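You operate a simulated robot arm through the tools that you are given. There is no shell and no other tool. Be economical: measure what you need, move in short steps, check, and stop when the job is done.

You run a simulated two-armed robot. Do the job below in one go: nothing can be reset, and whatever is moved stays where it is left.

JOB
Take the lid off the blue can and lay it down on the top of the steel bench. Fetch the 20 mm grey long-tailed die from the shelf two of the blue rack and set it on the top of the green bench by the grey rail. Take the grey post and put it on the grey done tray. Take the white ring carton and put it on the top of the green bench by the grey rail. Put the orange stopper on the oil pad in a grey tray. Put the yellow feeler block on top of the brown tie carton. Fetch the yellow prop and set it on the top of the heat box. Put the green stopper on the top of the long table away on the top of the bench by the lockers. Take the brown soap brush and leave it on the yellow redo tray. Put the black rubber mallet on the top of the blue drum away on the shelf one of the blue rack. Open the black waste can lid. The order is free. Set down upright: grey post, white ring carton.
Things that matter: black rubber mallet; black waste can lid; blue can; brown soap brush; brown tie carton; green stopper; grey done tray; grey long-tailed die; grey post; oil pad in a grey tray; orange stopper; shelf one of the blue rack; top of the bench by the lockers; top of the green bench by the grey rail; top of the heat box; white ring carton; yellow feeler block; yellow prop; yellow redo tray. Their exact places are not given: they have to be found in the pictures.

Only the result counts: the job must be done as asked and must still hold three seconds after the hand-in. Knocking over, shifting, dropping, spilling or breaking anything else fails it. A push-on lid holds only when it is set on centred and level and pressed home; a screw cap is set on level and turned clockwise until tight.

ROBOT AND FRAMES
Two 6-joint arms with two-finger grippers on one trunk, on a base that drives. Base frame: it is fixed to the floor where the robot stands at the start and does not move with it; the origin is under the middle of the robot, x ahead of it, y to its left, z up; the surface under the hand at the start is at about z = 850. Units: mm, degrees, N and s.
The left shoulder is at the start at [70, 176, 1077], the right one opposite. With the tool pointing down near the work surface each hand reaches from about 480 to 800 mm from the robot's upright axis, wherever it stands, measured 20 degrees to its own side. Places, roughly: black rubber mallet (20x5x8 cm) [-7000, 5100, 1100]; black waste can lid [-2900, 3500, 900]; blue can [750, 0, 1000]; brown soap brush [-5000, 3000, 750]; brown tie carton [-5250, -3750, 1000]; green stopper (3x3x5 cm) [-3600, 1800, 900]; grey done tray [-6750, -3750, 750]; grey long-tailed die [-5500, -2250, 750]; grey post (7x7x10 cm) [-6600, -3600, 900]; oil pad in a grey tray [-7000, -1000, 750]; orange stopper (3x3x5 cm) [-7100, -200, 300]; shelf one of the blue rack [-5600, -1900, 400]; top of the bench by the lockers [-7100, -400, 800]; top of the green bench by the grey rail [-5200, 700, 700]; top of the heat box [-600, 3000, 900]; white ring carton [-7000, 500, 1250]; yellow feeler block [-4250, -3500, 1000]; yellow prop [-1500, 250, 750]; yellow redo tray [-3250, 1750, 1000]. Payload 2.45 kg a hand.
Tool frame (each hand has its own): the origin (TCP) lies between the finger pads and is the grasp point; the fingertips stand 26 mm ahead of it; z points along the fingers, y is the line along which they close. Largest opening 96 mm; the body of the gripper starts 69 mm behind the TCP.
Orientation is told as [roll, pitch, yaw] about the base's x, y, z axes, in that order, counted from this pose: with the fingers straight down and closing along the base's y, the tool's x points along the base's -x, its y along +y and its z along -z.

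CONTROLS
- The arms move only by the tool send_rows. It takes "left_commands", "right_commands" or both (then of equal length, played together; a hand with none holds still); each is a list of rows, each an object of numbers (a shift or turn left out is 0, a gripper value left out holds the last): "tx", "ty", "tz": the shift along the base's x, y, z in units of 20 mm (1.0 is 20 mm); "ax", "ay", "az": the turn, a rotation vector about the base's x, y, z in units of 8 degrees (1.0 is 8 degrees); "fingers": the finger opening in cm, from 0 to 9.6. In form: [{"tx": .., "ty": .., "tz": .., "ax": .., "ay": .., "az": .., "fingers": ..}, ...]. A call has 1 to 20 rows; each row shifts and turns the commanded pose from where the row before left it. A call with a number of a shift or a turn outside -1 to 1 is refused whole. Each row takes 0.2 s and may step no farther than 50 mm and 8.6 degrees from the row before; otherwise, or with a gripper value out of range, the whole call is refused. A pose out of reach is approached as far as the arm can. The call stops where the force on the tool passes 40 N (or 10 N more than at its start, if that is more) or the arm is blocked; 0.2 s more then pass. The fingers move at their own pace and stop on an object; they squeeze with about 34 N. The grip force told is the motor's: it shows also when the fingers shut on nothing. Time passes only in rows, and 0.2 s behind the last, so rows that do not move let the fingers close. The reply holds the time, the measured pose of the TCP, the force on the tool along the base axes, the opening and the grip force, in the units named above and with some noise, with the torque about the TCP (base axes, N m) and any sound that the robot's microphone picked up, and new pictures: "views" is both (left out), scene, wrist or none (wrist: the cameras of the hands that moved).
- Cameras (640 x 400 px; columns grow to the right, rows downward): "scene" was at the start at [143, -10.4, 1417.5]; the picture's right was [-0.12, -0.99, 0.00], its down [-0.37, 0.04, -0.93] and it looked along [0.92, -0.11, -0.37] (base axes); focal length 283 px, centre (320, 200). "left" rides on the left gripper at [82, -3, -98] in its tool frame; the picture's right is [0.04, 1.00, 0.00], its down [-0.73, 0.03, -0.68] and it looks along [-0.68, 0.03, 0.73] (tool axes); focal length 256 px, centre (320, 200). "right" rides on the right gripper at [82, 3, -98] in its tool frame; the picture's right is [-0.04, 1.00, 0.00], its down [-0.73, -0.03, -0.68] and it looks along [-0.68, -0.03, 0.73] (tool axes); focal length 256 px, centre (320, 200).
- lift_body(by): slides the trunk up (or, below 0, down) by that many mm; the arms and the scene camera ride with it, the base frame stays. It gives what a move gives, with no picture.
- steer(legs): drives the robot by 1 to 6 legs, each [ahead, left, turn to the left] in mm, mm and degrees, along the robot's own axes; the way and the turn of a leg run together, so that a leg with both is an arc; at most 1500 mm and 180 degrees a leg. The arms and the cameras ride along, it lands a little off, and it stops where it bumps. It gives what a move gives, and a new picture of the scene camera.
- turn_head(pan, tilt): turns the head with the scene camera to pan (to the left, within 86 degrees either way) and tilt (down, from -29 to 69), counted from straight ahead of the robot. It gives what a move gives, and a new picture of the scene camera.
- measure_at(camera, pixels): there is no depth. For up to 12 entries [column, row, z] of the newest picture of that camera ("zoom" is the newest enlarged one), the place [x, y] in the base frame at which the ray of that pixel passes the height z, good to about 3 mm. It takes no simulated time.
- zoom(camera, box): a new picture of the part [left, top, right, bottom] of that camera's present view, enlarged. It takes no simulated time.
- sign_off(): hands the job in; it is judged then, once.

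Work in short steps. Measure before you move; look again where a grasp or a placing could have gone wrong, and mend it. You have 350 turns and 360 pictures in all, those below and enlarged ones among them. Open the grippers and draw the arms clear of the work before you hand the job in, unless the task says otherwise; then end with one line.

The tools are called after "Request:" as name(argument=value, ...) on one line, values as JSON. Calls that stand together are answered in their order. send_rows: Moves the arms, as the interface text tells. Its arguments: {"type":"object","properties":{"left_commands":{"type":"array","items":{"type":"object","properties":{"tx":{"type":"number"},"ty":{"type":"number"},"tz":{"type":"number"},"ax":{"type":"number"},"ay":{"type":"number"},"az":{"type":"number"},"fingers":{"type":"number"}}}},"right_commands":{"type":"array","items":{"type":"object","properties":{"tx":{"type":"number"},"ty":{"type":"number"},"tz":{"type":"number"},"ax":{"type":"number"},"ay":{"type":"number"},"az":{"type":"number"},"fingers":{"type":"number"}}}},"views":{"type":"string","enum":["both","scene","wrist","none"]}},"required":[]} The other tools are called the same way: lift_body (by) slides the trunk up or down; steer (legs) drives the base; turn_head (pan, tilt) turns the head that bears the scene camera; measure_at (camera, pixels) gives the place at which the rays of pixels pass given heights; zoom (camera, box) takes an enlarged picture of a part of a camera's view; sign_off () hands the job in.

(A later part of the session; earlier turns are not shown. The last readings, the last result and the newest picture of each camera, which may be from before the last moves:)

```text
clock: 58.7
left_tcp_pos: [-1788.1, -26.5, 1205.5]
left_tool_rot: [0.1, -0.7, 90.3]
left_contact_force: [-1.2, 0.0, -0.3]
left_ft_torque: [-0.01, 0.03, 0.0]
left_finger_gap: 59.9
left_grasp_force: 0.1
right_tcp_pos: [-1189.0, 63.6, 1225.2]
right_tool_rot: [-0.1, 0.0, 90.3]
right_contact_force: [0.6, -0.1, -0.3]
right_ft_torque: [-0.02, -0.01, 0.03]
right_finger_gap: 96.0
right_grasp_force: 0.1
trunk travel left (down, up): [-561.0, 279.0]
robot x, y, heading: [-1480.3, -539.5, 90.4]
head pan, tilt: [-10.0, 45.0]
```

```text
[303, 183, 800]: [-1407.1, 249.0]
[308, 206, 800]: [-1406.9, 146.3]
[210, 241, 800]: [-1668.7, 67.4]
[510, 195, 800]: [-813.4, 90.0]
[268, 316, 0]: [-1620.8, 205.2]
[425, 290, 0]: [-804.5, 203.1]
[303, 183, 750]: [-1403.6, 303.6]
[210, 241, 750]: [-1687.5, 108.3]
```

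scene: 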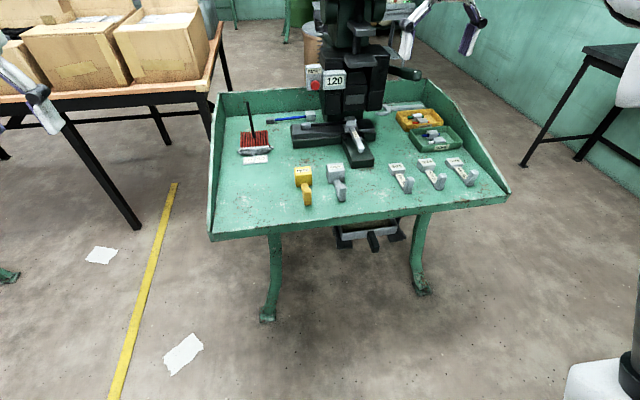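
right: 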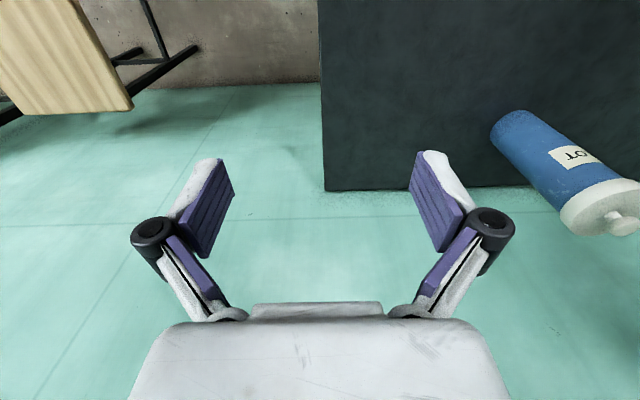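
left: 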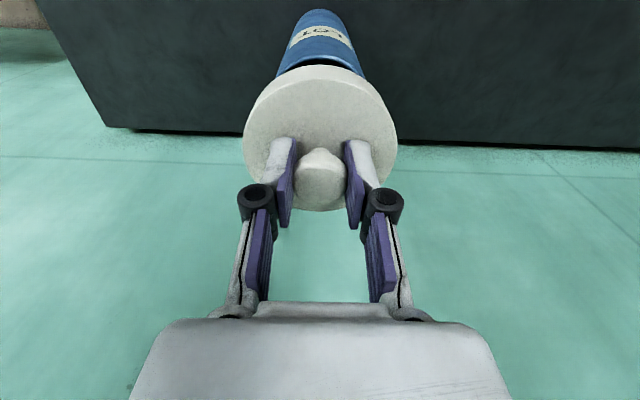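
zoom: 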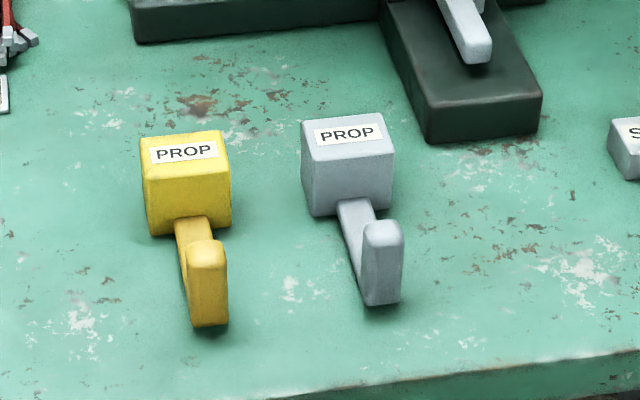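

Triangulating the table corner from both views gives a top height near 703, so I re-measure the prop at that height.

Request:
measure_at(camera="scene", pixels=[[297, 187, 703], [313, 186, 703], [296, 168, 750], [312, 167, 750], [303, 171, 750], [311, 205, 703], [311, 190, 735], [210, 241, 703]])

Request:
lift_body(by=-150)

Request:
steer(legs=[[190, -150, 0]])

```text
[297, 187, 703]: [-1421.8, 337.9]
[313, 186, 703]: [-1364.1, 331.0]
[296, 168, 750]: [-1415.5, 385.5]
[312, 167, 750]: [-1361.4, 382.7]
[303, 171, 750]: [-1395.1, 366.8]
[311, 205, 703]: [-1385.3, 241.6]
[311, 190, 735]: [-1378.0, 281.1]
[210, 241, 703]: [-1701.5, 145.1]
```

```text
clock: 60.4
left_tcp_pos: [-1787.7, -26.7, 1056.8]
left_tool_rot: [0.1, -0.7, 90.4]
left_contact_force: [-0.3, -0.5, -0.4]
left_ft_torque: [-0.01, -0.03, 0.01]
left_finger_gap: 60.0
left_grasp_force: 0.0
right_tcp_pos: [-1189.3, 63.0, 1075.5]
right_tool_rot: [0.1, -0.1, 90.4]
right_contact_force: [-0.7, 0.3, 0.1]
right_ft_torque: [0.04, 0.02, 0.02]
right_finger_gap: 96.1
right_grasp_force: 0.1
trunk travel left (down, up): [-411.0, 429.0]
robot x, y, heading: [-1483.3, -538.3, 90.1]
head pan, tilt: [-10.0, 45.0]
```

```text
clock: 62.2
left_tcp_pos: [-1642.7, 162.1, 1056.6]
left_tool_rot: [0.2, -0.6, 90.5]
left_contact_force: [-0.6, 0.1, 0.0]
left_ft_torque: [0.0, 0.0, 0.01]
left_finger_gap: 60.0
left_grasp_force: 0.0
right_tcp_pos: [-1044.3, 255.4, 1075.2]
right_tool_rot: [0.0, 0.0, 90.4]
right_contact_force: [-0.3, -0.5, -0.2]
right_ft_torque: [0.02, 0.02, 0.0]
right_finger_gap: 95.9
right_grasp_force: 0.1
trunk travel left (down, up): [-411.0, 429.0]
robot x, y, heading: [-1334.8, -346.5, 90.4]
head pan, tilt: [-10.0, 45.0]
```

scene: 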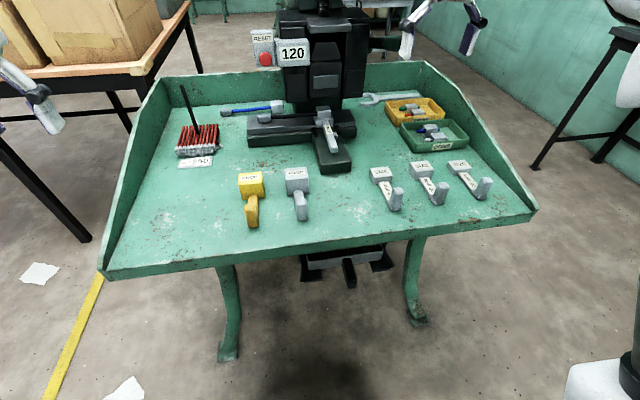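

The prop is at about (-1393, 345). The left hand suits it; strafe 120 mm right to line up.

Request:
steer(legs=[[0, -120, 0]])

Request:
zoom(camera="scene", box=[120, 120, 280, 240])

```text
clock: 63.5
left_tcp_pos: [-1522.6, 164.2, 1055.5]
left_tool_rot: [0.1, -0.7, 90.5]
left_contact_force: [1.4, 0.9, -0.5]
left_ft_torque: [0.0, 0.02, 0.01]
left_finger_gap: 59.9
left_grasp_force: 0.1
right_tcp_pos: [-923.8, 255.6, 1075.5]
right_tool_rot: [0.1, 0.0, 90.5]
right_contact_force: [0.6, -0.9, 0.2]
right_ft_torque: [-0.01, 0.04, 0.01]
right_finger_gap: 95.9
right_grasp_force: 0.1
trunk travel left (down, up): [-411.0, 429.0]
robot x, y, heading: [-1217.4, -346.2, 90.4]
head pan, tilt: [-10.0, 45.0]
```

scene: 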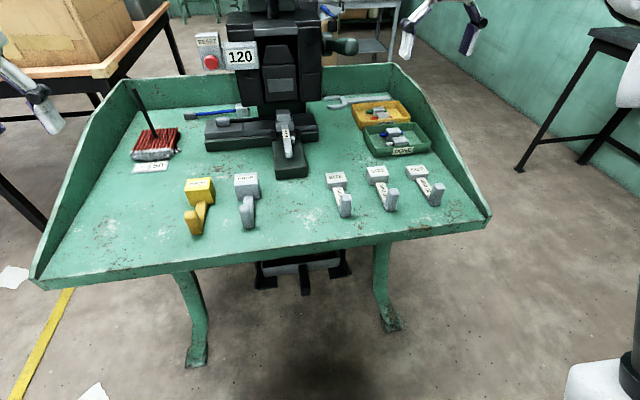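

```text
3.33 times, centred on (200, 180) of scene
```

zoom: 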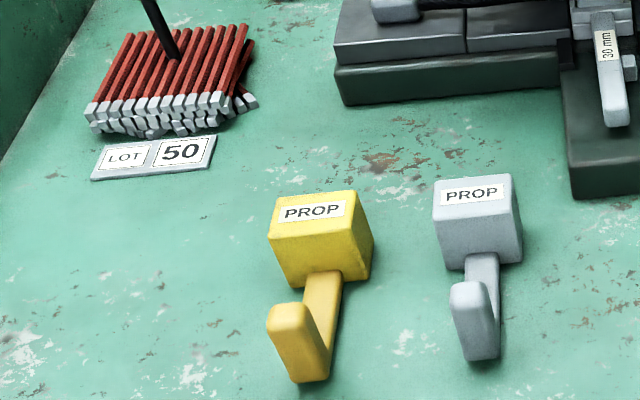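

Request:
measure_at(camera="zoom", pixels=[[290, 285, 703], [370, 272, 703], [270, 235, 750], [362, 225, 750], [277, 198, 750], [354, 190, 750], [330, 378, 703]])

```text
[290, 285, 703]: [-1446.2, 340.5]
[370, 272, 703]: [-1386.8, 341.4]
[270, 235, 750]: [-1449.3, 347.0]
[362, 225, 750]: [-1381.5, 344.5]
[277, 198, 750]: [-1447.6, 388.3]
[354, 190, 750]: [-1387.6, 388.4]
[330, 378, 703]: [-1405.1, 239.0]
```

Request:
measure_at(camera="scene", pixels=[[32, 283, 703], [490, 222, 703], [32, 283, 740], [490, 222, 740], [188, 188, 750], [196, 364, 0], [391, 328, 0]])

```text
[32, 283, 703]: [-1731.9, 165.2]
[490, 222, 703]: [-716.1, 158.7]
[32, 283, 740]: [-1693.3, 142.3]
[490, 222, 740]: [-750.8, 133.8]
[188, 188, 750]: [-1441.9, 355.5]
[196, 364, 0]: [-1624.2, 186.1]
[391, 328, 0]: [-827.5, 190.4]
```

The table top is consistent at z≈741 between the two views. Re-measure the prop with that.

Request:
measure_at(camera="zoom", pixels=[[290, 285, 741], [370, 272, 741], [270, 235, 785], [362, 225, 785], [277, 198, 785], [354, 190, 785], [330, 378, 741], [465, 270, 741], [440, 225, 785]])

Request:
send_rows(left_commands=[{"tx": 1, "ty": 0.8, "fingers": 9}, {"tx": 1, "ty": 0.8}, {"tx": 1, "ty": 0.8}, {"tx": 1, "ty": 0.8, "tz": -0.8}, {"tx": 1, "ty": 0.8, "tz": -0.8}, {"tz": -0.8}, {}], views="wrist")

```text
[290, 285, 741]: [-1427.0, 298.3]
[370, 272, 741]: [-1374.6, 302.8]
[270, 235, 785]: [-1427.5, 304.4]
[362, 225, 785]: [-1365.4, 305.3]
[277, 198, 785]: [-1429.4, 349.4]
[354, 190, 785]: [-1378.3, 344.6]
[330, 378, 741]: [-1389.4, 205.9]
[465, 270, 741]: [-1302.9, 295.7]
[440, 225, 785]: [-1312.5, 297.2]
```

```text
clock: 65.0
left_tcp_pos: [-1421.5, 243.3, 1009.3]
left_tool_rot: [0.1, -0.6, 90.4]
left_contact_force: [0.0, -0.7, -0.5]
left_ft_torque: [-0.01, -0.01, 0.01]
left_finger_gap: 90.1
left_grasp_force: 0.0
right_tcp_pos: [-924.7, 255.3, 1074.8]
right_tool_rot: [0.0, 0.0, 90.5]
right_contact_force: [-0.1, -0.1, 0.9]
right_ft_torque: [0.0, 0.01, 0.01]
right_finger_gap: 96.1
right_grasp_force: 0.1
trunk travel left (down, up): [-411.0, 429.0]
robot x, y, heading: [-1216.5, -352.1, 90.5]
head pan, tilt: [-10.0, 45.0]
```

left: 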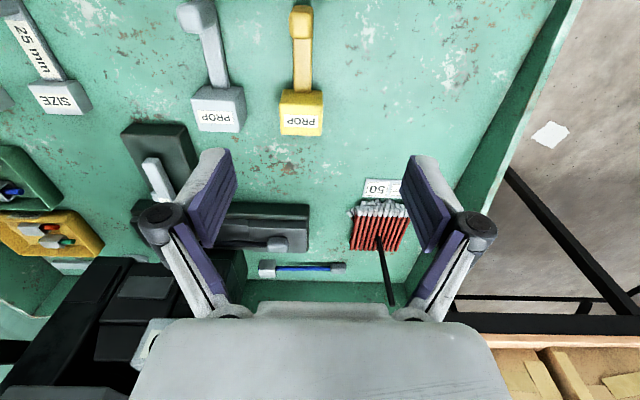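

Request:
measure_at(camera="left", pixels=[[280, 118, 785], [323, 118, 785], [301, 90, 785], [301, 135, 785], [303, 10, 741], [245, 105, 785]])

```text
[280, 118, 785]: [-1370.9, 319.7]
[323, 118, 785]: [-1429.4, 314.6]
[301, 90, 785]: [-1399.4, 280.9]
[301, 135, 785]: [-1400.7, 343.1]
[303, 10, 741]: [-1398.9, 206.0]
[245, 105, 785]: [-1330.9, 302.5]
```

Block centre is about (-1400, 322). Move over it and descend to z≈850.

Request:
send_rows(left_commands=[{"tx": 0.27, "ty": 0.99, "tz": -1}, {"tx": 0.27, "ty": 0.99, "tz": -1}, {"tx": 0.27, "ty": 0.99, "tz": -1}, {"tx": 0.27, "ty": 0.99, "tz": -1}, {"tz": -1}, {"tz": -1}, {"tz": -1}, {}], views="wrist")

```text
clock: 66.8
left_tcp_pos: [-1402.0, 323.9, 868.0]
left_tool_rot: [0.0, -0.6, 90.4]
left_contact_force: [0.0, 0.1, 0.2]
left_ft_torque: [0.0, 0.02, 0.02]
left_finger_gap: 90.1
left_grasp_force: 0.1
right_tcp_pos: [-923.5, 255.8, 1076.0]
right_tool_rot: [-0.1, 0.0, 90.5]
right_contact_force: [-0.4, 0.3, 0.6]
right_ft_torque: [0.02, -0.02, 0.0]
right_finger_gap: 95.9
right_grasp_force: 0.0
trunk travel left (down, up): [-411.0, 429.0]
robot x, y, heading: [-1215.2, -351.1, 90.4]
head pan, tilt: [-10.0, 45.0]
```

left: 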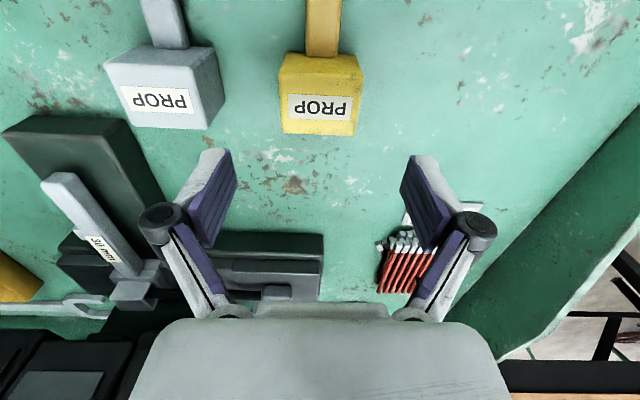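

Request:
measure_at(camera="left", pixels=[[282, 105, 790], [358, 105, 790], [318, 73, 790], [318, 135, 790], [215, 100, 790], [318, 135, 780], [318, 73, 780]])

```text
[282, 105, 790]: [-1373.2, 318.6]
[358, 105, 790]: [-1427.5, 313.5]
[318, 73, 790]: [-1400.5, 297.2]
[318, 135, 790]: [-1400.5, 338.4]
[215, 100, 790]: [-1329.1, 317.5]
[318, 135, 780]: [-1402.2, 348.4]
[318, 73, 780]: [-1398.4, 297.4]
```

Request:
send_rows(left_commands=[{"tx": 0.05, "ty": -0.2, "tz": -1}, {"tz": -1}, {"tz": -1}, {"tz": -1}, {"tz": -0.6}, {"fingers": 2}, {"fingers": 2}, {"fingers": 2}], views="wrist")

```text
clock: 68.7
left_tcp_pos: [-1398.9, 319.0, 777.5]
left_tool_rot: [0.0, -0.7, 90.4]
left_contact_force: [-2.1, 3.0, 5.1]
left_ft_torque: [0.1, 0.14, -0.03]
left_finger_gap: 56.0
left_grasp_force: 33.7
right_tcp_pos: [-924.3, 256.2, 1075.4]
right_tool_rot: [0.0, 0.0, 90.5]
right_contact_force: [-0.4, 0.6, -0.3]
right_ft_torque: [0.01, -0.02, 0.02]
right_finger_gap: 96.0
right_grasp_force: 0.0
trunk travel left (down, up): [-411.0, 429.0]
robot x, y, heading: [-1215.0, -347.6, 90.3]
head pan, tilt: [-10.0, 45.0]
```

left: 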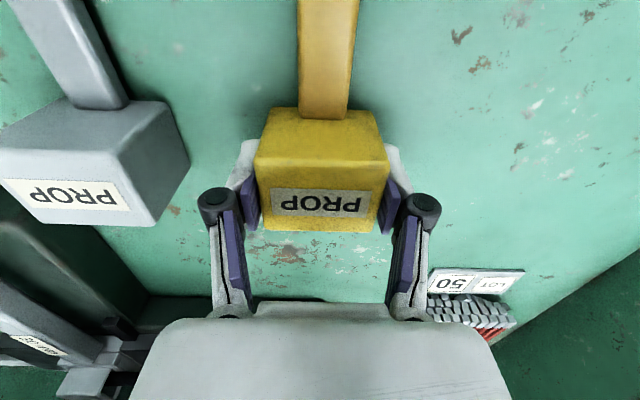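

Grasped (56 mm). Lift 300 mm by rows.

Request:
send_rows(left_commands=[{"tz": 0.5}, {"tz": 1}, {"tz": 1}, {"tz": 1}, {"tz": 1}, {"tz": 1}, {"tz": 1}, {"tz": 1}, {"tz": 1}, {"tz": 1}, {"tz": 1}, {"tz": 1}, {"tz": 1}, {"tz": 1}], views="both")

```text
clock: 71.7
left_tcp_pos: [-1401.2, 319.2, 1045.4]
left_tool_rot: [0.1, -0.5, 90.4]
left_contact_force: [0.7, 0.9, -3.1]
left_ft_torque: [0.06, -0.04, -0.02]
left_finger_gap: 55.7
left_grasp_force: 34.1
right_tcp_pos: [-924.4, 257.5, 1074.5]
right_tool_rot: [0.0, 0.1, 90.5]
right_contact_force: [0.6, -0.4, -0.2]
right_ft_torque: [0.01, -0.01, 0.0]
right_finger_gap: 96.1
right_grasp_force: 0.1
trunk travel left (down, up): [-411.0, 429.0]
robot x, y, heading: [-1212.9, -348.5, 90.5]
head pan, tilt: [-10.0, 45.0]
```

scene: 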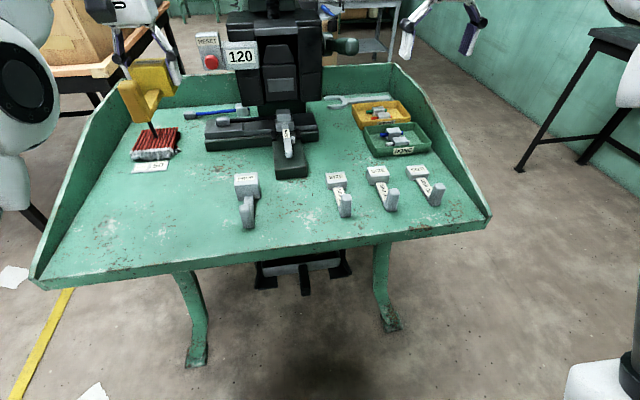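
left: 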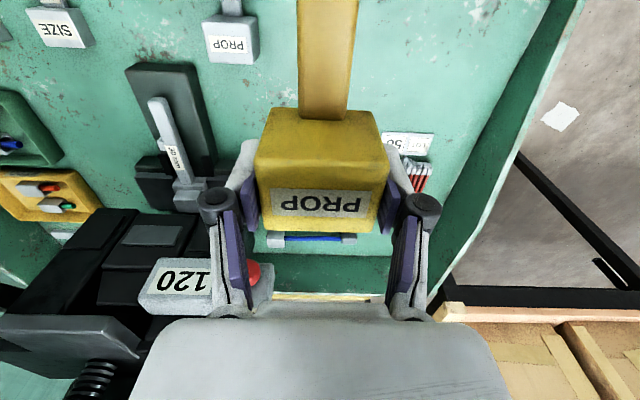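

Prop held. Back away, raise the trunk, strafe right and go up the aisle between steel bench and machine table.

Request:
steer(legs=[[-350, 0, 0], [0, -1070, 0]])

Request:
lift_body(by=180)

Request:
turn_head(pan=0, tilt=25)

```text
clock: 79.0
left_tcp_pos: [-326.4, -24.1, 1046.5]
left_tool_rot: [0.0, -0.6, 89.9]
left_contact_force: [0.0, 0.3, -4.4]
left_ft_torque: [0.05, 0.03, 0.01]
left_finger_gap: 55.5
left_grasp_force: 34.5
right_tcp_pos: [148.9, -90.5, 1074.5]
right_tool_rot: [0.0, 0.0, 90.0]
right_contact_force: [-0.3, 0.8, 0.6]
right_ft_torque: [0.0, 0.01, -0.01]
right_finger_gap: 95.9
right_grasp_force: 0.1
trunk travel left (down, up): [-411.0, 429.0]
robot x, y, heading: [-146.4, -692.8, 89.9]
head pan, tilt: [-10.0, 45.0]
```

scene: 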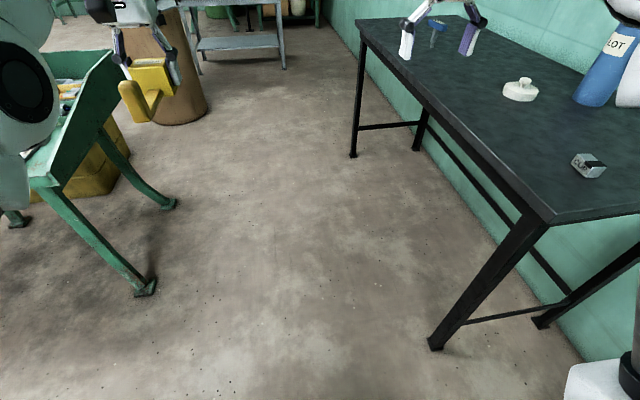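

```text
clock: 81.0
left_tcp_pos: [-325.6, -24.1, 1226.3]
left_tool_rot: [0.0, -0.5, 89.9]
left_contact_force: [0.8, 0.3, -3.0]
left_ft_torque: [0.05, -0.02, -0.02]
left_finger_gap: 55.8
left_grasp_force: 34.2
right_tcp_pos: [148.9, -91.1, 1255.8]
right_tool_rot: [0.0, 0.0, 90.0]
right_contact_force: [-0.9, 0.5, -0.4]
right_ft_torque: [0.02, 0.0, 0.01]
right_finger_gap: 95.9
right_grasp_force: 0.0
trunk travel left (down, up): [-591.0, 249.0]
robot x, y, heading: [-145.6, -693.6, 89.9]
head pan, tilt: [-10.0, 45.0]
```

```text
clock: 81.8
left_tcp_pos: [-326.2, -23.8, 1227.6]
left_tool_rot: [-0.1, -0.6, 89.9]
left_contact_force: [0.2, -0.4, -4.4]
left_ft_torque: [0.02, 0.03, -0.02]
left_finger_gap: 55.6
left_grasp_force: 34.1
right_tcp_pos: [148.3, -91.0, 1256.2]
right_tool_rot: [0.0, 0.0, 90.0]
right_contact_force: [-0.4, 0.0, -0.2]
right_ft_torque: [0.02, 0.0, -0.01]
right_finger_gap: 96.0
right_grasp_force: 0.1
trunk travel left (down, up): [-591.0, 249.0]
robot x, y, heading: [-148.5, -690.8, 89.9]
head pan, tilt: [0.0, 25.0]
```

scene: 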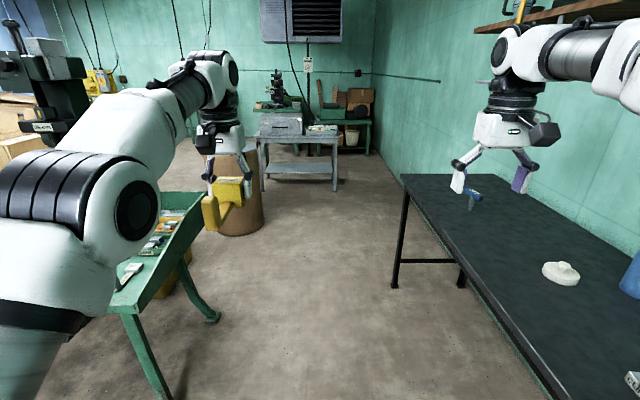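

Drive up the aisle.

Request:
steer(legs=[[1500, 0, 0], [500, 0, 0]])

```text
clock: 91.7
left_tcp_pos: [-299.7, 1958.8, 1226.8]
left_tool_rot: [0.0, -0.6, 89.3]
left_contact_force: [-0.5, 0.3, -3.3]
left_ft_torque: [0.05, 0.02, 0.0]
left_finger_gap: 55.6
left_grasp_force: 33.6
right_tcp_pos: [174.7, 1888.3, 1256.9]
right_tool_rot: [0.0, 0.0, 89.3]
right_contact_force: [0.1, -0.6, -0.2]
right_ft_torque: [0.0, 0.04, -0.01]
right_finger_gap: 96.1
right_grasp_force: 0.1
trunk travel left (down, up): [-591.0, 249.0]
robot x, y, heading: [-127.0, 1289.3, 89.6]
head pan, tilt: [0.0, 25.0]
```

scene: 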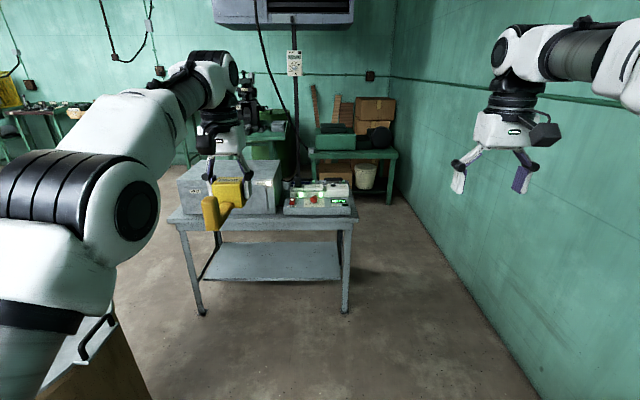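

Request:
measure_at(camera="scene", pixels=[[203, 313, 0], [346, 313, 0], [180, 183, 900], [280, 183, 900], [180, 215, 750], [280, 210, 750], [165, 218, 750], [357, 213, 750]])

Request:
steer(legs=[[500, 0, 0]])

Request:
turn_head(pan=15, tilt=35)

```text
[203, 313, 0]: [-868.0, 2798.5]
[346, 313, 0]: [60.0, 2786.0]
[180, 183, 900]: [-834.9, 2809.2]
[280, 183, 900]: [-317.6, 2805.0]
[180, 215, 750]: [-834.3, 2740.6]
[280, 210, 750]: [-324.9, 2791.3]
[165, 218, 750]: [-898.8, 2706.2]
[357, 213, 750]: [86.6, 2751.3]
```

```text
clock: 94.7
left_tcp_pos: [-301.4, 2456.2, 1226.0]
left_tool_rot: [0.0, -0.7, 89.8]
left_contact_force: [0.0, 0.3, -3.8]
left_ft_torque: [0.04, 0.0, -0.03]
left_finger_gap: 55.4
left_grasp_force: 33.9
right_tcp_pos: [172.8, 2387.1, 1256.1]
right_tool_rot: [0.0, 0.0, 89.8]
right_contact_force: [-0.9, 0.1, -0.1]
right_ft_torque: [0.03, 0.0, -0.02]
right_finger_gap: 96.1
right_grasp_force: 0.0
trunk travel left (down, up): [-591.0, 249.0]
robot x, y, heading: [-121.2, 1787.0, 89.8]
head pan, tilt: [0.0, 25.0]
```

scene: 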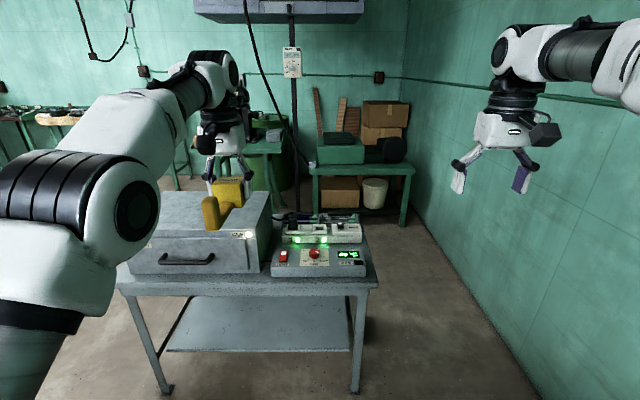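

```text
clock: 95.4
left_tcp_pos: [-301.8, 2455.8, 1226.6]
left_tool_rot: [0.0, -0.4, 89.9]
left_contact_force: [0.2, -0.7, -3.2]
left_ft_torque: [0.05, 0.04, -0.02]
left_finger_gap: 55.5
left_grasp_force: 34.0
right_tcp_pos: [174.3, 2387.6, 1254.8]
right_tool_rot: [-0.1, -0.1, 89.9]
right_contact_force: [-0.1, 0.4, 0.1]
right_ft_torque: [0.0, 0.01, 0.0]
right_finger_gap: 95.9
right_grasp_force: 0.1
trunk travel left (down, up): [-591.0, 249.0]
robot x, y, heading: [-125.2, 1786.9, 89.8]
head pan, tilt: [15.0, 35.0]
```

scene: 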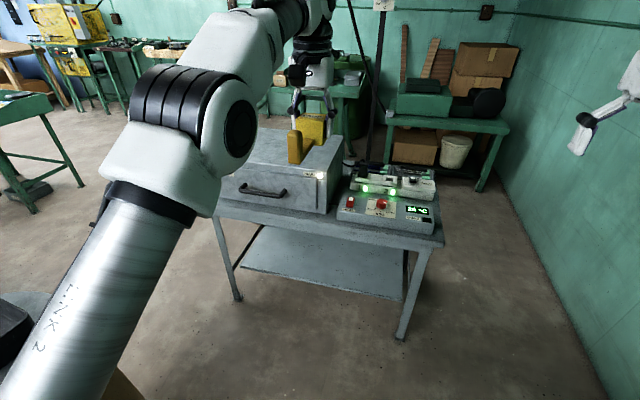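

Request:
zoom(camera="scene", box=[210, 110, 450, 260])

Request:
measure_at(camera="scene", pixels=[[328, 177, 900], [328, 177, 950], [330, 213, 800], [330, 213, 750], [443, 243, 800], [443, 243, 750], [237, 299, 0], [400, 338, 0]])

```text
2.67 times, centred on (330, 185) of scene
```

zoom: 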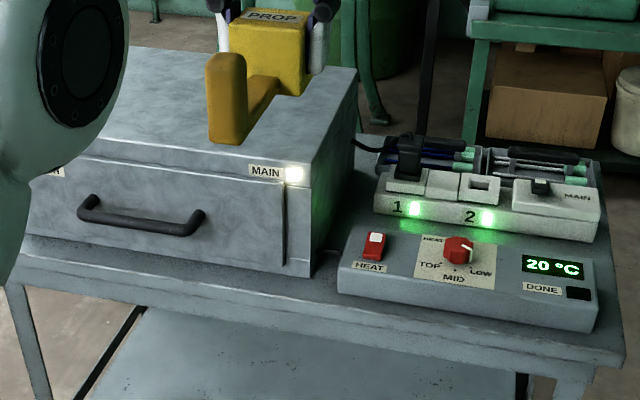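

```text
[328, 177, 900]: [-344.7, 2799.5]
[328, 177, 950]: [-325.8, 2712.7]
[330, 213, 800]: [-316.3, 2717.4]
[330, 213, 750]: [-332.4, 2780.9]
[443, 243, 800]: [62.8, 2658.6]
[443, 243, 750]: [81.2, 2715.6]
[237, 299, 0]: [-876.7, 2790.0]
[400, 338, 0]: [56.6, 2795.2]
```

Table top ≈797 and box top ≈945, box front at y≈2717. Strafe left 155 and go 470 ahead to get the left hand over the box top.

Request:
steer(legs=[[200, 155, 0], [250, 0, 0]])

Request:
send_rows(left_commands=[{"tx": 0}], views="wrist")

```text
clock: 98.7
left_tcp_pos: [-452.3, 2906.5, 1226.7]
left_tool_rot: [-0.1, -0.6, 89.7]
left_contact_force: [-0.2, 0.1, -4.6]
left_ft_torque: [0.05, 0.0, 0.0]
left_finger_gap: 55.9
left_grasp_force: 33.9
right_tcp_pos: [23.3, 2838.1, 1256.3]
right_tool_rot: [0.0, -0.1, 89.6]
right_contact_force: [0.0, 0.1, -1.2]
right_ft_torque: [0.02, 0.01, 0.02]
right_finger_gap: 95.9
right_grasp_force: 0.0
trunk travel left (down, up): [-591.0, 249.0]
robot x, y, heading: [-276.5, 2237.9, 89.9]
head pan, tilt: [15.0, 35.0]
```

scene: 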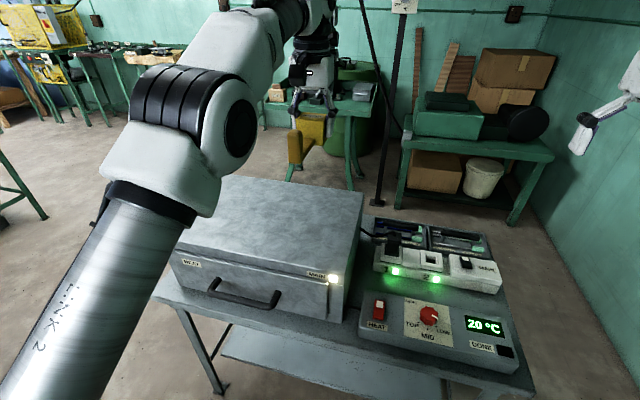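

```text
clock: 99.1
left_tcp_pos: [-451.9, 2907.3, 1227.4]
left_tool_rot: [0.1, -0.6, 89.7]
left_contact_force: [-0.1, 1.2, -4.4]
left_ft_torque: [0.04, 0.01, 0.02]
left_finger_gap: 55.5
left_grasp_force: 34.4
right_tcp_pos: [22.6, 2837.5, 1257.6]
right_tool_rot: [-0.1, -0.1, 89.6]
right_contact_force: [0.2, -0.9, 0.8]
right_ft_torque: [0.02, 0.0, 0.0]
right_finger_gap: 95.9
right_grasp_force: 0.0
trunk travel left (down, up): [-591.0, 249.0]
robot x, y, heading: [-279.9, 2237.8, 89.4]
head pan, tilt: [15.0, 35.0]
```

left: 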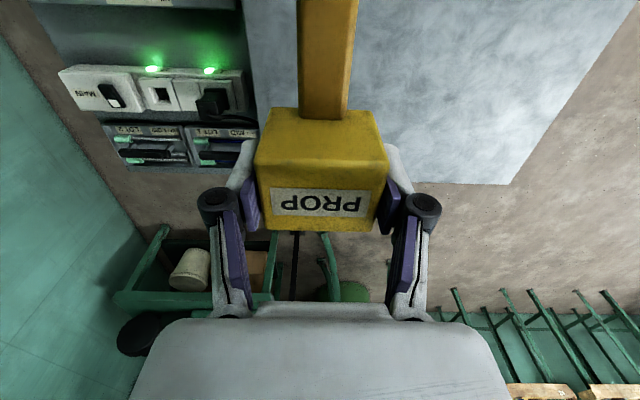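

Request:
measure_at(camera="left", pixels=[[513, 185, 945], [250, 60, 945], [258, 160, 945]])

Request:
measure_at(camera="scene", pixels=[[362, 190, 945], [340, 276, 945], [175, 250, 945], [345, 320, 797], [232, 176, 945]])

```text
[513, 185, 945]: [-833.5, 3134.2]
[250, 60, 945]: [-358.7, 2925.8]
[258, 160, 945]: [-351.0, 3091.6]
```

```text
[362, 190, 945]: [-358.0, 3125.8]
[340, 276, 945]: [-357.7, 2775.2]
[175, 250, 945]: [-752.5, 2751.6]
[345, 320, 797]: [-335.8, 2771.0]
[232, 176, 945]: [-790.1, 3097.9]
```

Box top spans x −833..−358, y 2770..3130. Move to (−540, 2960) and descend to near 1000.

Request:
send_rows(left_commands=[{"tx": -0.9, "ty": 0.55, "tz": -0.5}, {"tx": -0.9, "ty": 0.55, "tz": -1}, {"tx": -0.9, "ty": 0.55, "tz": -1}, {"tx": -0.9, "ty": 0.55, "tz": -1}, {"tx": -0.9, "ty": 0.55, "tz": -1}, {"tz": -1}, {"tz": -1}, {"tz": -1}, {"tz": -1}, {"tz": -1}, {"tz": -1}], views="none")

Request:
send_rows(left_commands=[{"tz": -0.25}, {"tz": -0.25}, {"tz": -0.25}, {"tz": -0.25}, {"tz": -0.25}, {"tz": -0.25}, {"tz": -0.25}, {"tz": -0.25}, {"tz": -0.25}, {"tz": -0.25}], views="both")

```text
clock: 101.5
left_tcp_pos: [-544.2, 2958.5, 1014.7]
left_tool_rot: [0.0, -0.6, 89.7]
left_contact_force: [0.0, 0.0, -3.4]
left_ft_torque: [0.03, 0.05, -0.01]
left_finger_gap: 55.6
left_grasp_force: 34.2
left hand out of reach, approached as far as the arm can: row 5
right_tcp_pos: [22.7, 2839.8, 1255.1]
right_tool_rot: [0.0, 0.0, 89.7]
right_contact_force: [-0.2, 0.3, 0.1]
right_ft_torque: [0.02, -0.01, 0.0]
right_finger_gap: 95.9
right_grasp_force: 0.0
trunk travel left (down, up): [-591.0, 249.0]
robot x, y, heading: [-270.5, 2241.6, 89.6]
head pan, tilt: [15.0, 35.0]
```

```text
clock: 103.7
left_tcp_pos: [-541.1, 2961.0, 965.7]
left_tool_rot: [-0.1, -0.8, 89.8]
left_contact_force: [0.1, -0.3, -4.0]
left_ft_torque: [0.06, 0.01, 0.0]
left_finger_gap: 55.8
left_grasp_force: 34.5
right_tcp_pos: [22.5, 2838.8, 1254.4]
right_tool_rot: [0.0, -0.1, 89.7]
right_contact_force: [-0.2, 0.3, -0.2]
right_ft_torque: [-0.02, 0.0, 0.02]
right_finger_gap: 96.0
right_grasp_force: 0.0
trunk travel left (down, up): [-591.0, 249.0]
robot x, y, heading: [-275.9, 2235.3, 89.7]
head pan, tilt: [15.0, 35.0]
```

scene: 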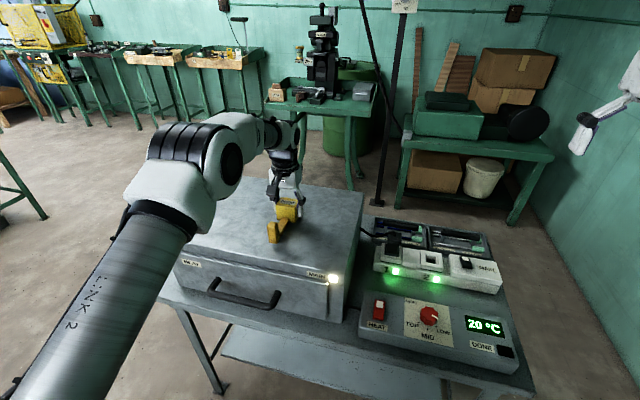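
left: 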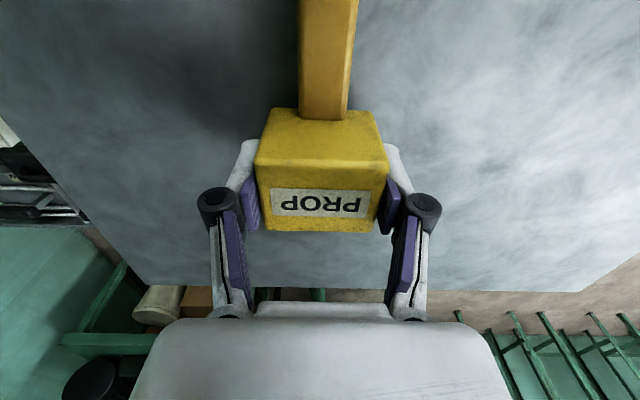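

No contact yet; continue down gently.

Request:
send_rows(left_commands=[{"tz": -0.2}, {"tz": -0.2}, {"tz": -0.2}, {"tz": -0.2}, {"tz": -0.2}, {"tz": -0.2}, {"tz": -0.2}, {"tz": -0.2}, {"tz": -0.2}, {"tz": -0.2}, {"tz": -0.2}, {"tz": -0.2}], views="wrist")

```text
clock: 105.4
left_tcp_pos: [-540.7, 2959.3, 943.7]
left_tool_rot: [0.1, -1.1, 89.7]
left_contact_force: [0.7, -10.8, 20.6]
left_ft_torque: [-0.58, -0.23, -0.03]
left_finger_gap: 55.8
left_grasp_force: 34.0
right_tcp_pos: [23.6, 2834.2, 1257.9]
right_tool_rot: [0.0, -0.2, 89.6]
right_contact_force: [-0.2, 0.8, -0.1]
right_ft_torque: [0.01, 0.0, 0.0]
right_finger_gap: 95.9
right_grasp_force: 0.0
trunk travel left (down, up): [-591.0, 249.0]
robot x, y, heading: [-275.0, 2236.8, 89.8]
head pan, tilt: [15.0, 35.0]
stopped in row 8 (left hand): the force on the tool passed its limit at 42 N (the readings are from after the stop); the commanded pose is now the measured one
```

left: 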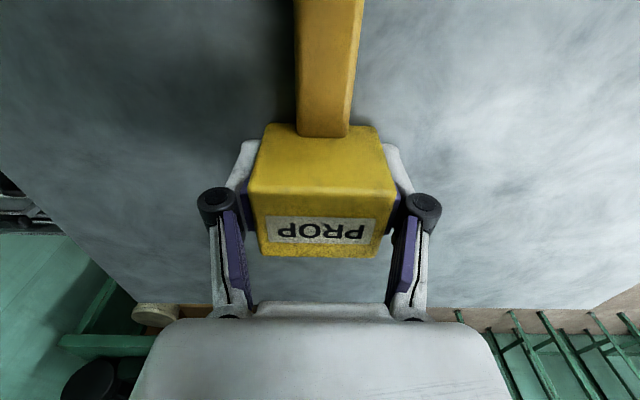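

Contact; release and rise.

Request:
send_rows(left_commands=[{"tz": 0.15}, {"fingers": 9}, {"fingers": 9}, {"tz": 0.5}, {"tz": 1}, {"tz": 1}, {"tz": 1}, {"tz": 1}, {"tz": 1}, {"tz": 1}, {"tz": 1}, {"tz": 1}, {"tz": 1}, {"tz": 1}], views="both")

```text
clock: 108.4
left_tcp_pos: [-540.0, 2953.1, 1149.7]
left_tool_rot: [0.1, -0.9, 89.7]
left_contact_force: [1.2, -0.6, -0.1]
left_ft_torque: [-0.02, 0.01, 0.02]
left_finger_gap: 90.1
left_grasp_force: 0.1
left hand out of reach, approached as far as the arm can: row 14
right_tcp_pos: [23.3, 2837.0, 1256.8]
right_tool_rot: [0.0, -0.1, 89.6]
right_contact_force: [0.5, -0.5, -0.4]
right_ft_torque: [0.02, -0.03, 0.0]
right_finger_gap: 95.5
right_grasp_force: 0.1
trunk travel left (down, up): [-591.0, 249.0]
robot x, y, heading: [-276.2, 2238.7, 89.6]
head pan, tilt: [15.0, 35.0]
```

scene: 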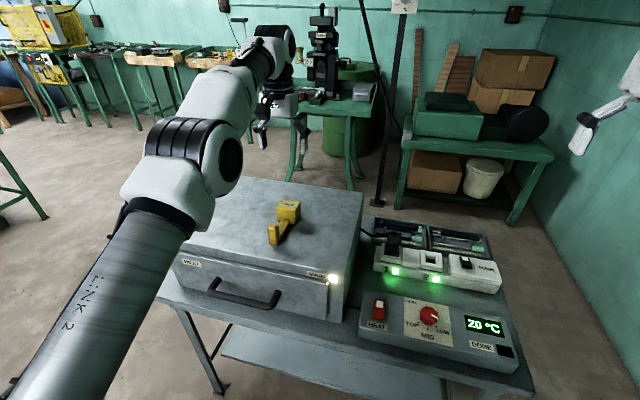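
left: 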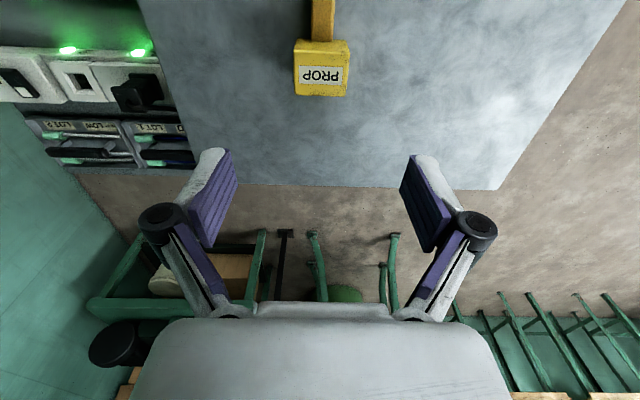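

Prop placed well. Retract the left hand toward the body, then back away and look west.

Request:
send_rows(left_commands=[{"ty": -1}, {"ty": -1, "tz": 0.5}, {"ty": -1, "tz": 0.5}, {"ty": -1, "tz": 1}, {"ty": -1, "tz": 1}, {"ty": -1, "tz": 1}, {"ty": -1}, {"ty": -1}, {"ty": -1}, {"ty": -1}], views="none")

Request:
steer(legs=[[-350, 0, 0]])

Request:
turn_head(pan=75, tilt=20)

```text
clock: 110.6
left_tcp_pos: [-540.2, 2754.3, 1231.2]
left_tool_rot: [0.0, -0.9, 89.7]
left_contact_force: [0.0, -0.8, 0.0]
left_ft_torque: [0.02, -0.03, -0.04]
left_finger_gap: 90.1
left_grasp_force: 0.1
right_tcp_pos: [23.4, 2837.2, 1255.3]
right_tool_rot: [-0.1, -0.1, 89.7]
right_contact_force: [0.9, -0.2, -0.1]
right_ft_torque: [0.01, 0.0, 0.0]
right_finger_gap: 95.8
right_grasp_force: 0.1
trunk travel left (down, up): [-591.0, 249.0]
robot x, y, heading: [-274.3, 2240.3, 89.5]
head pan, tilt: [15.0, 35.0]
```

```text
clock: 112.9
left_tcp_pos: [-542.9, 2410.4, 1229.5]
left_tool_rot: [0.0, -0.9, 89.8]
left_contact_force: [-0.6, 0.1, 0.8]
left_ft_torque: [-0.03, 0.01, -0.01]
left_finger_gap: 89.9
left_grasp_force: 0.0
right_tcp_pos: [20.1, 2493.4, 1255.8]
right_tool_rot: [0.0, 0.0, 89.8]
right_contact_force: [0.9, 0.3, 0.3]
right_ft_torque: [-0.01, 0.03, -0.02]
right_finger_gap: 95.9
right_grasp_force: 0.0
trunk travel left (down, up): [-591.0, 249.0]
robot x, y, heading: [-276.2, 1894.7, 89.7]
head pan, tilt: [15.0, 35.0]
```

scene: 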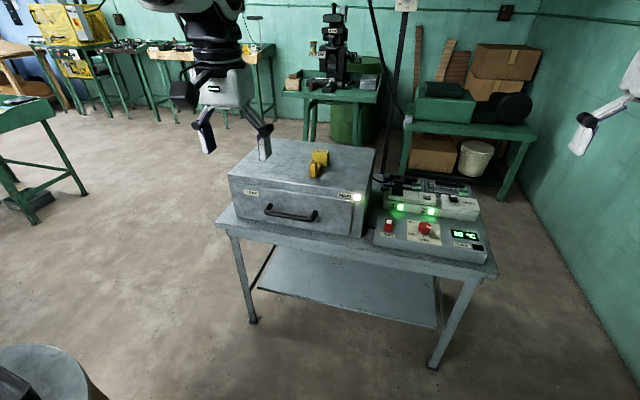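

```text
clock: 114.2
left_tcp_pos: [-542.4, 2409.7, 1230.8]
left_tool_rot: [0.0, -0.9, 89.9]
left_contact_force: [0.9, 1.2, -0.2]
left_ft_torque: [-0.01, -0.01, 0.0]
left_finger_gap: 90.0
left_grasp_force: 0.0
right_tcp_pos: [21.3, 2493.2, 1255.1]
right_tool_rot: [0.0, 0.0, 89.9]
right_contact_force: [0.0, 0.6, 0.0]
right_ft_torque: [-0.02, 0.04, 0.05]
right_finger_gap: 95.7
right_grasp_force: 0.1
trunk travel left (down, up): [-591.0, 249.0]
robot x, y, heading: [-273.1, 1891.0, 90.0]
head pan, tilt: [75.0, 20.0]
```

scene: 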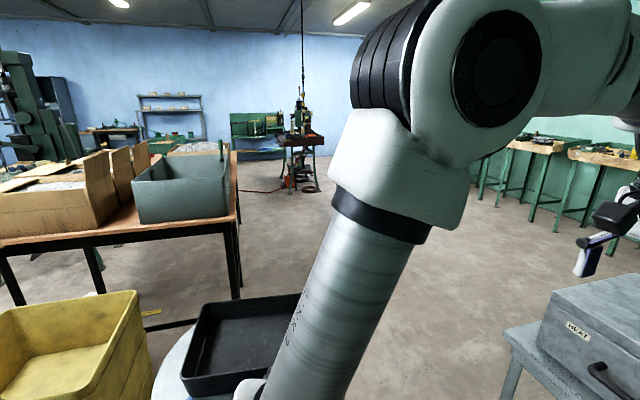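

Look down at the base to learn its footprint.

Request:
turn_head(pan=60, tilt=60)

```text
clock: 115.2
left_tcp_pos: [-542.7, 2410.0, 1230.5]
left_tool_rot: [0.0, -0.9, 89.8]
left_contact_force: [-0.1, 0.1, -0.4]
left_ft_torque: [0.01, -0.01, 0.0]
left_finger_gap: 90.0
left_grasp_force: 0.0
right_tcp_pos: [20.7, 2492.6, 1255.5]
right_tool_rot: [0.0, 0.1, 89.8]
right_contact_force: [-0.2, -0.9, -0.3]
right_ft_torque: [-0.02, 0.03, 0.01]
right_finger_gap: 96.1
right_grasp_force: 0.0
trunk travel left (down, up): [-591.0, 249.0]
robot x, y, heading: [-274.4, 1891.9, 89.7]
head pan, tilt: [60.0, 60.0]
```

scene: 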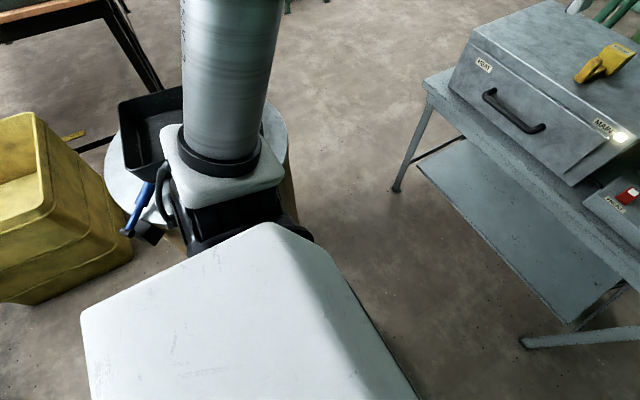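

Request:
measure_at(camera="scene", pixels=[[398, 190, 0], [427, 85, 797], [289, 150, 700], [285, 110, 700], [297, 220, 0], [70, 140, 0]])

```text
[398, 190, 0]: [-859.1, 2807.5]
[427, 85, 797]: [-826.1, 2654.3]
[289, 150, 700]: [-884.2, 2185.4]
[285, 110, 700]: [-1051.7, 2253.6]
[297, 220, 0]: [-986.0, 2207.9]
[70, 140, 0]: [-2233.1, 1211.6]
```

Request:
measure_at(camera="scene", pixels=[[133, 258, 0], [40, 303, 0], [52, 168, 450], [40, 112, 450], [163, 92, 0], [108, 140, 0]])

Request:
turn_head(pan=86, tilt=35)

```text
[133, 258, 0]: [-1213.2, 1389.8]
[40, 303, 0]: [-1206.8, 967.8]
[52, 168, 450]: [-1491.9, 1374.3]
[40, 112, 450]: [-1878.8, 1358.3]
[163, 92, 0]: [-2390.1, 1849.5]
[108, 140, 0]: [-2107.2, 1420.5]
```

```text
clock: 116.2
left_tcp_pos: [-542.0, 2410.0, 1231.1]
left_tool_rot: [0.0, -0.9, 89.8]
left_contact_force: [0.1, 0.2, 1.3]
left_ft_torque: [0.0, -0.02, 0.01]
left_finger_gap: 90.0
left_grasp_force: 0.0
right_tcp_pos: [19.5, 2493.4, 1256.8]
right_tool_rot: [0.0, 0.0, 89.7]
right_contact_force: [0.1, 1.2, -0.3]
right_ft_torque: [0.01, -0.03, 0.01]
right_finger_gap: 95.9
right_grasp_force: 0.1
trunk travel left (down, up): [-591.0, 249.0]
robot x, y, heading: [-276.5, 1895.6, 89.8]
head pan, tilt: [85.9, 35.0]
```

scene: 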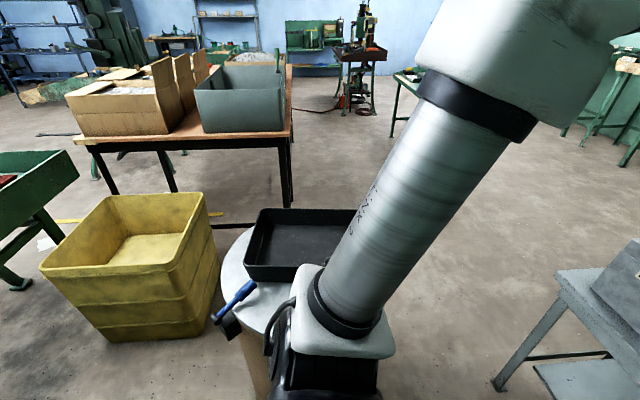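

The gap beside the barrel is too narrow, so go back south down the aisle and turn to face west.

Request:
steer(legs=[[-300, -150, 0], [-1300, 0, 0], [-1000, 0, 0], [0, 0, 90]])

Request:
turn_head(pan=0, tilt=20)

```text
clock: 133.2
left_tcp_pos: [-698.7, -971.1, 1230.1]
left_tool_rot: [0.0, -0.9, 178.0]
left_contact_force: [0.2, -0.8, -1.0]
left_ft_torque: [0.03, -0.02, 0.01]
left_finger_gap: 90.2
left_grasp_force: 0.1
right_tcp_pos: [-764.2, -405.8, 1255.2]
right_tool_rot: [0.0, 0.0, 178.0]
right_contact_force: [-0.5, -0.3, 0.3]
right_ft_torque: [0.02, -0.01, -0.02]
right_finger_gap: 95.9
right_grasp_force: 0.1
trunk travel left (down, up): [-591.0, 249.0]
robot x, y, heading: [-172.6, -726.1, 177.9]
head pan, tilt: [85.9, 35.0]
```

scene: 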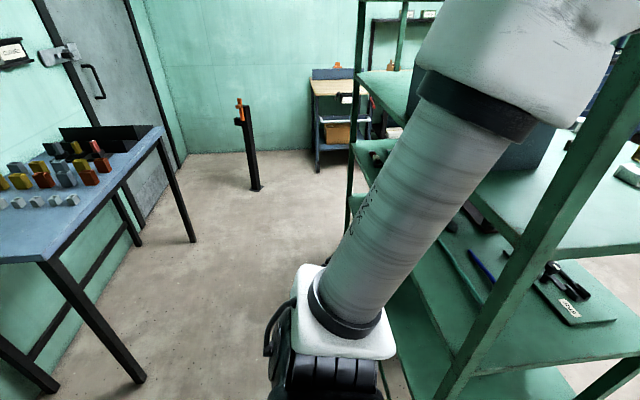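

```text
clock: 134.8
left_tcp_pos: [-699.3, -971.9, 1231.2]
left_tool_rot: [0.0, -1.0, 178.0]
left_contact_force: [-0.1, 0.7, -0.3]
left_ft_torque: [-0.01, 0.03, -0.01]
left_finger_gap: 90.0
left_grasp_force: 0.1
right_tcp_pos: [-764.6, -406.1, 1255.0]
right_tool_rot: [0.0, -0.1, 178.0]
right_contact_force: [-0.4, -0.3, 0.6]
right_ft_torque: [0.01, 0.01, -0.02]
right_finger_gap: 95.7
right_grasp_force: 0.0
trunk travel left (down, up): [-591.0, 249.0]
robot x, y, heading: [-174.8, -719.7, 178.4]
head pan, tilt: [0.0, 20.0]
```

scene: 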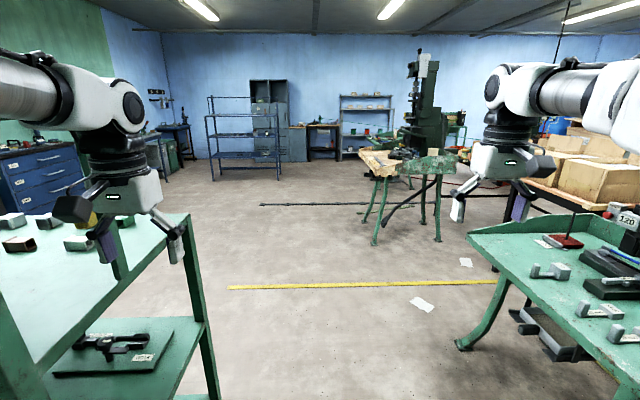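

Request:
measure_at(camera="scene", pixels=[[262, 204, 0], [230, 288, 0], [375, 242, 0], [437, 240, 0], [365, 220, 0], [210, 180, 0], [280, 175, 0], [186, 168, 0], [422, 210, 0], [462, 346, 0]])

Request:
zoom(camera="scene", box=[120, 60, 480, 260])

```text
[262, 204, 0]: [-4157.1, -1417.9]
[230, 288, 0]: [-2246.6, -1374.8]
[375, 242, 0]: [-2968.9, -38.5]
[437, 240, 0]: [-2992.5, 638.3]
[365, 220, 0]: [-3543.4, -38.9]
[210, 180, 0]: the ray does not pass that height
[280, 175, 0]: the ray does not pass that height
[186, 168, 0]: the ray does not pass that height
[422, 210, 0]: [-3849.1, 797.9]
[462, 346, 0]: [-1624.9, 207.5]
```

```text
1.78 times, centred on (300, 160) of scene
```

zoom: 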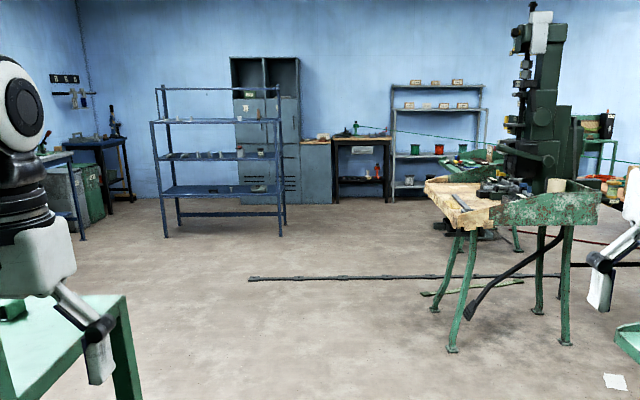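

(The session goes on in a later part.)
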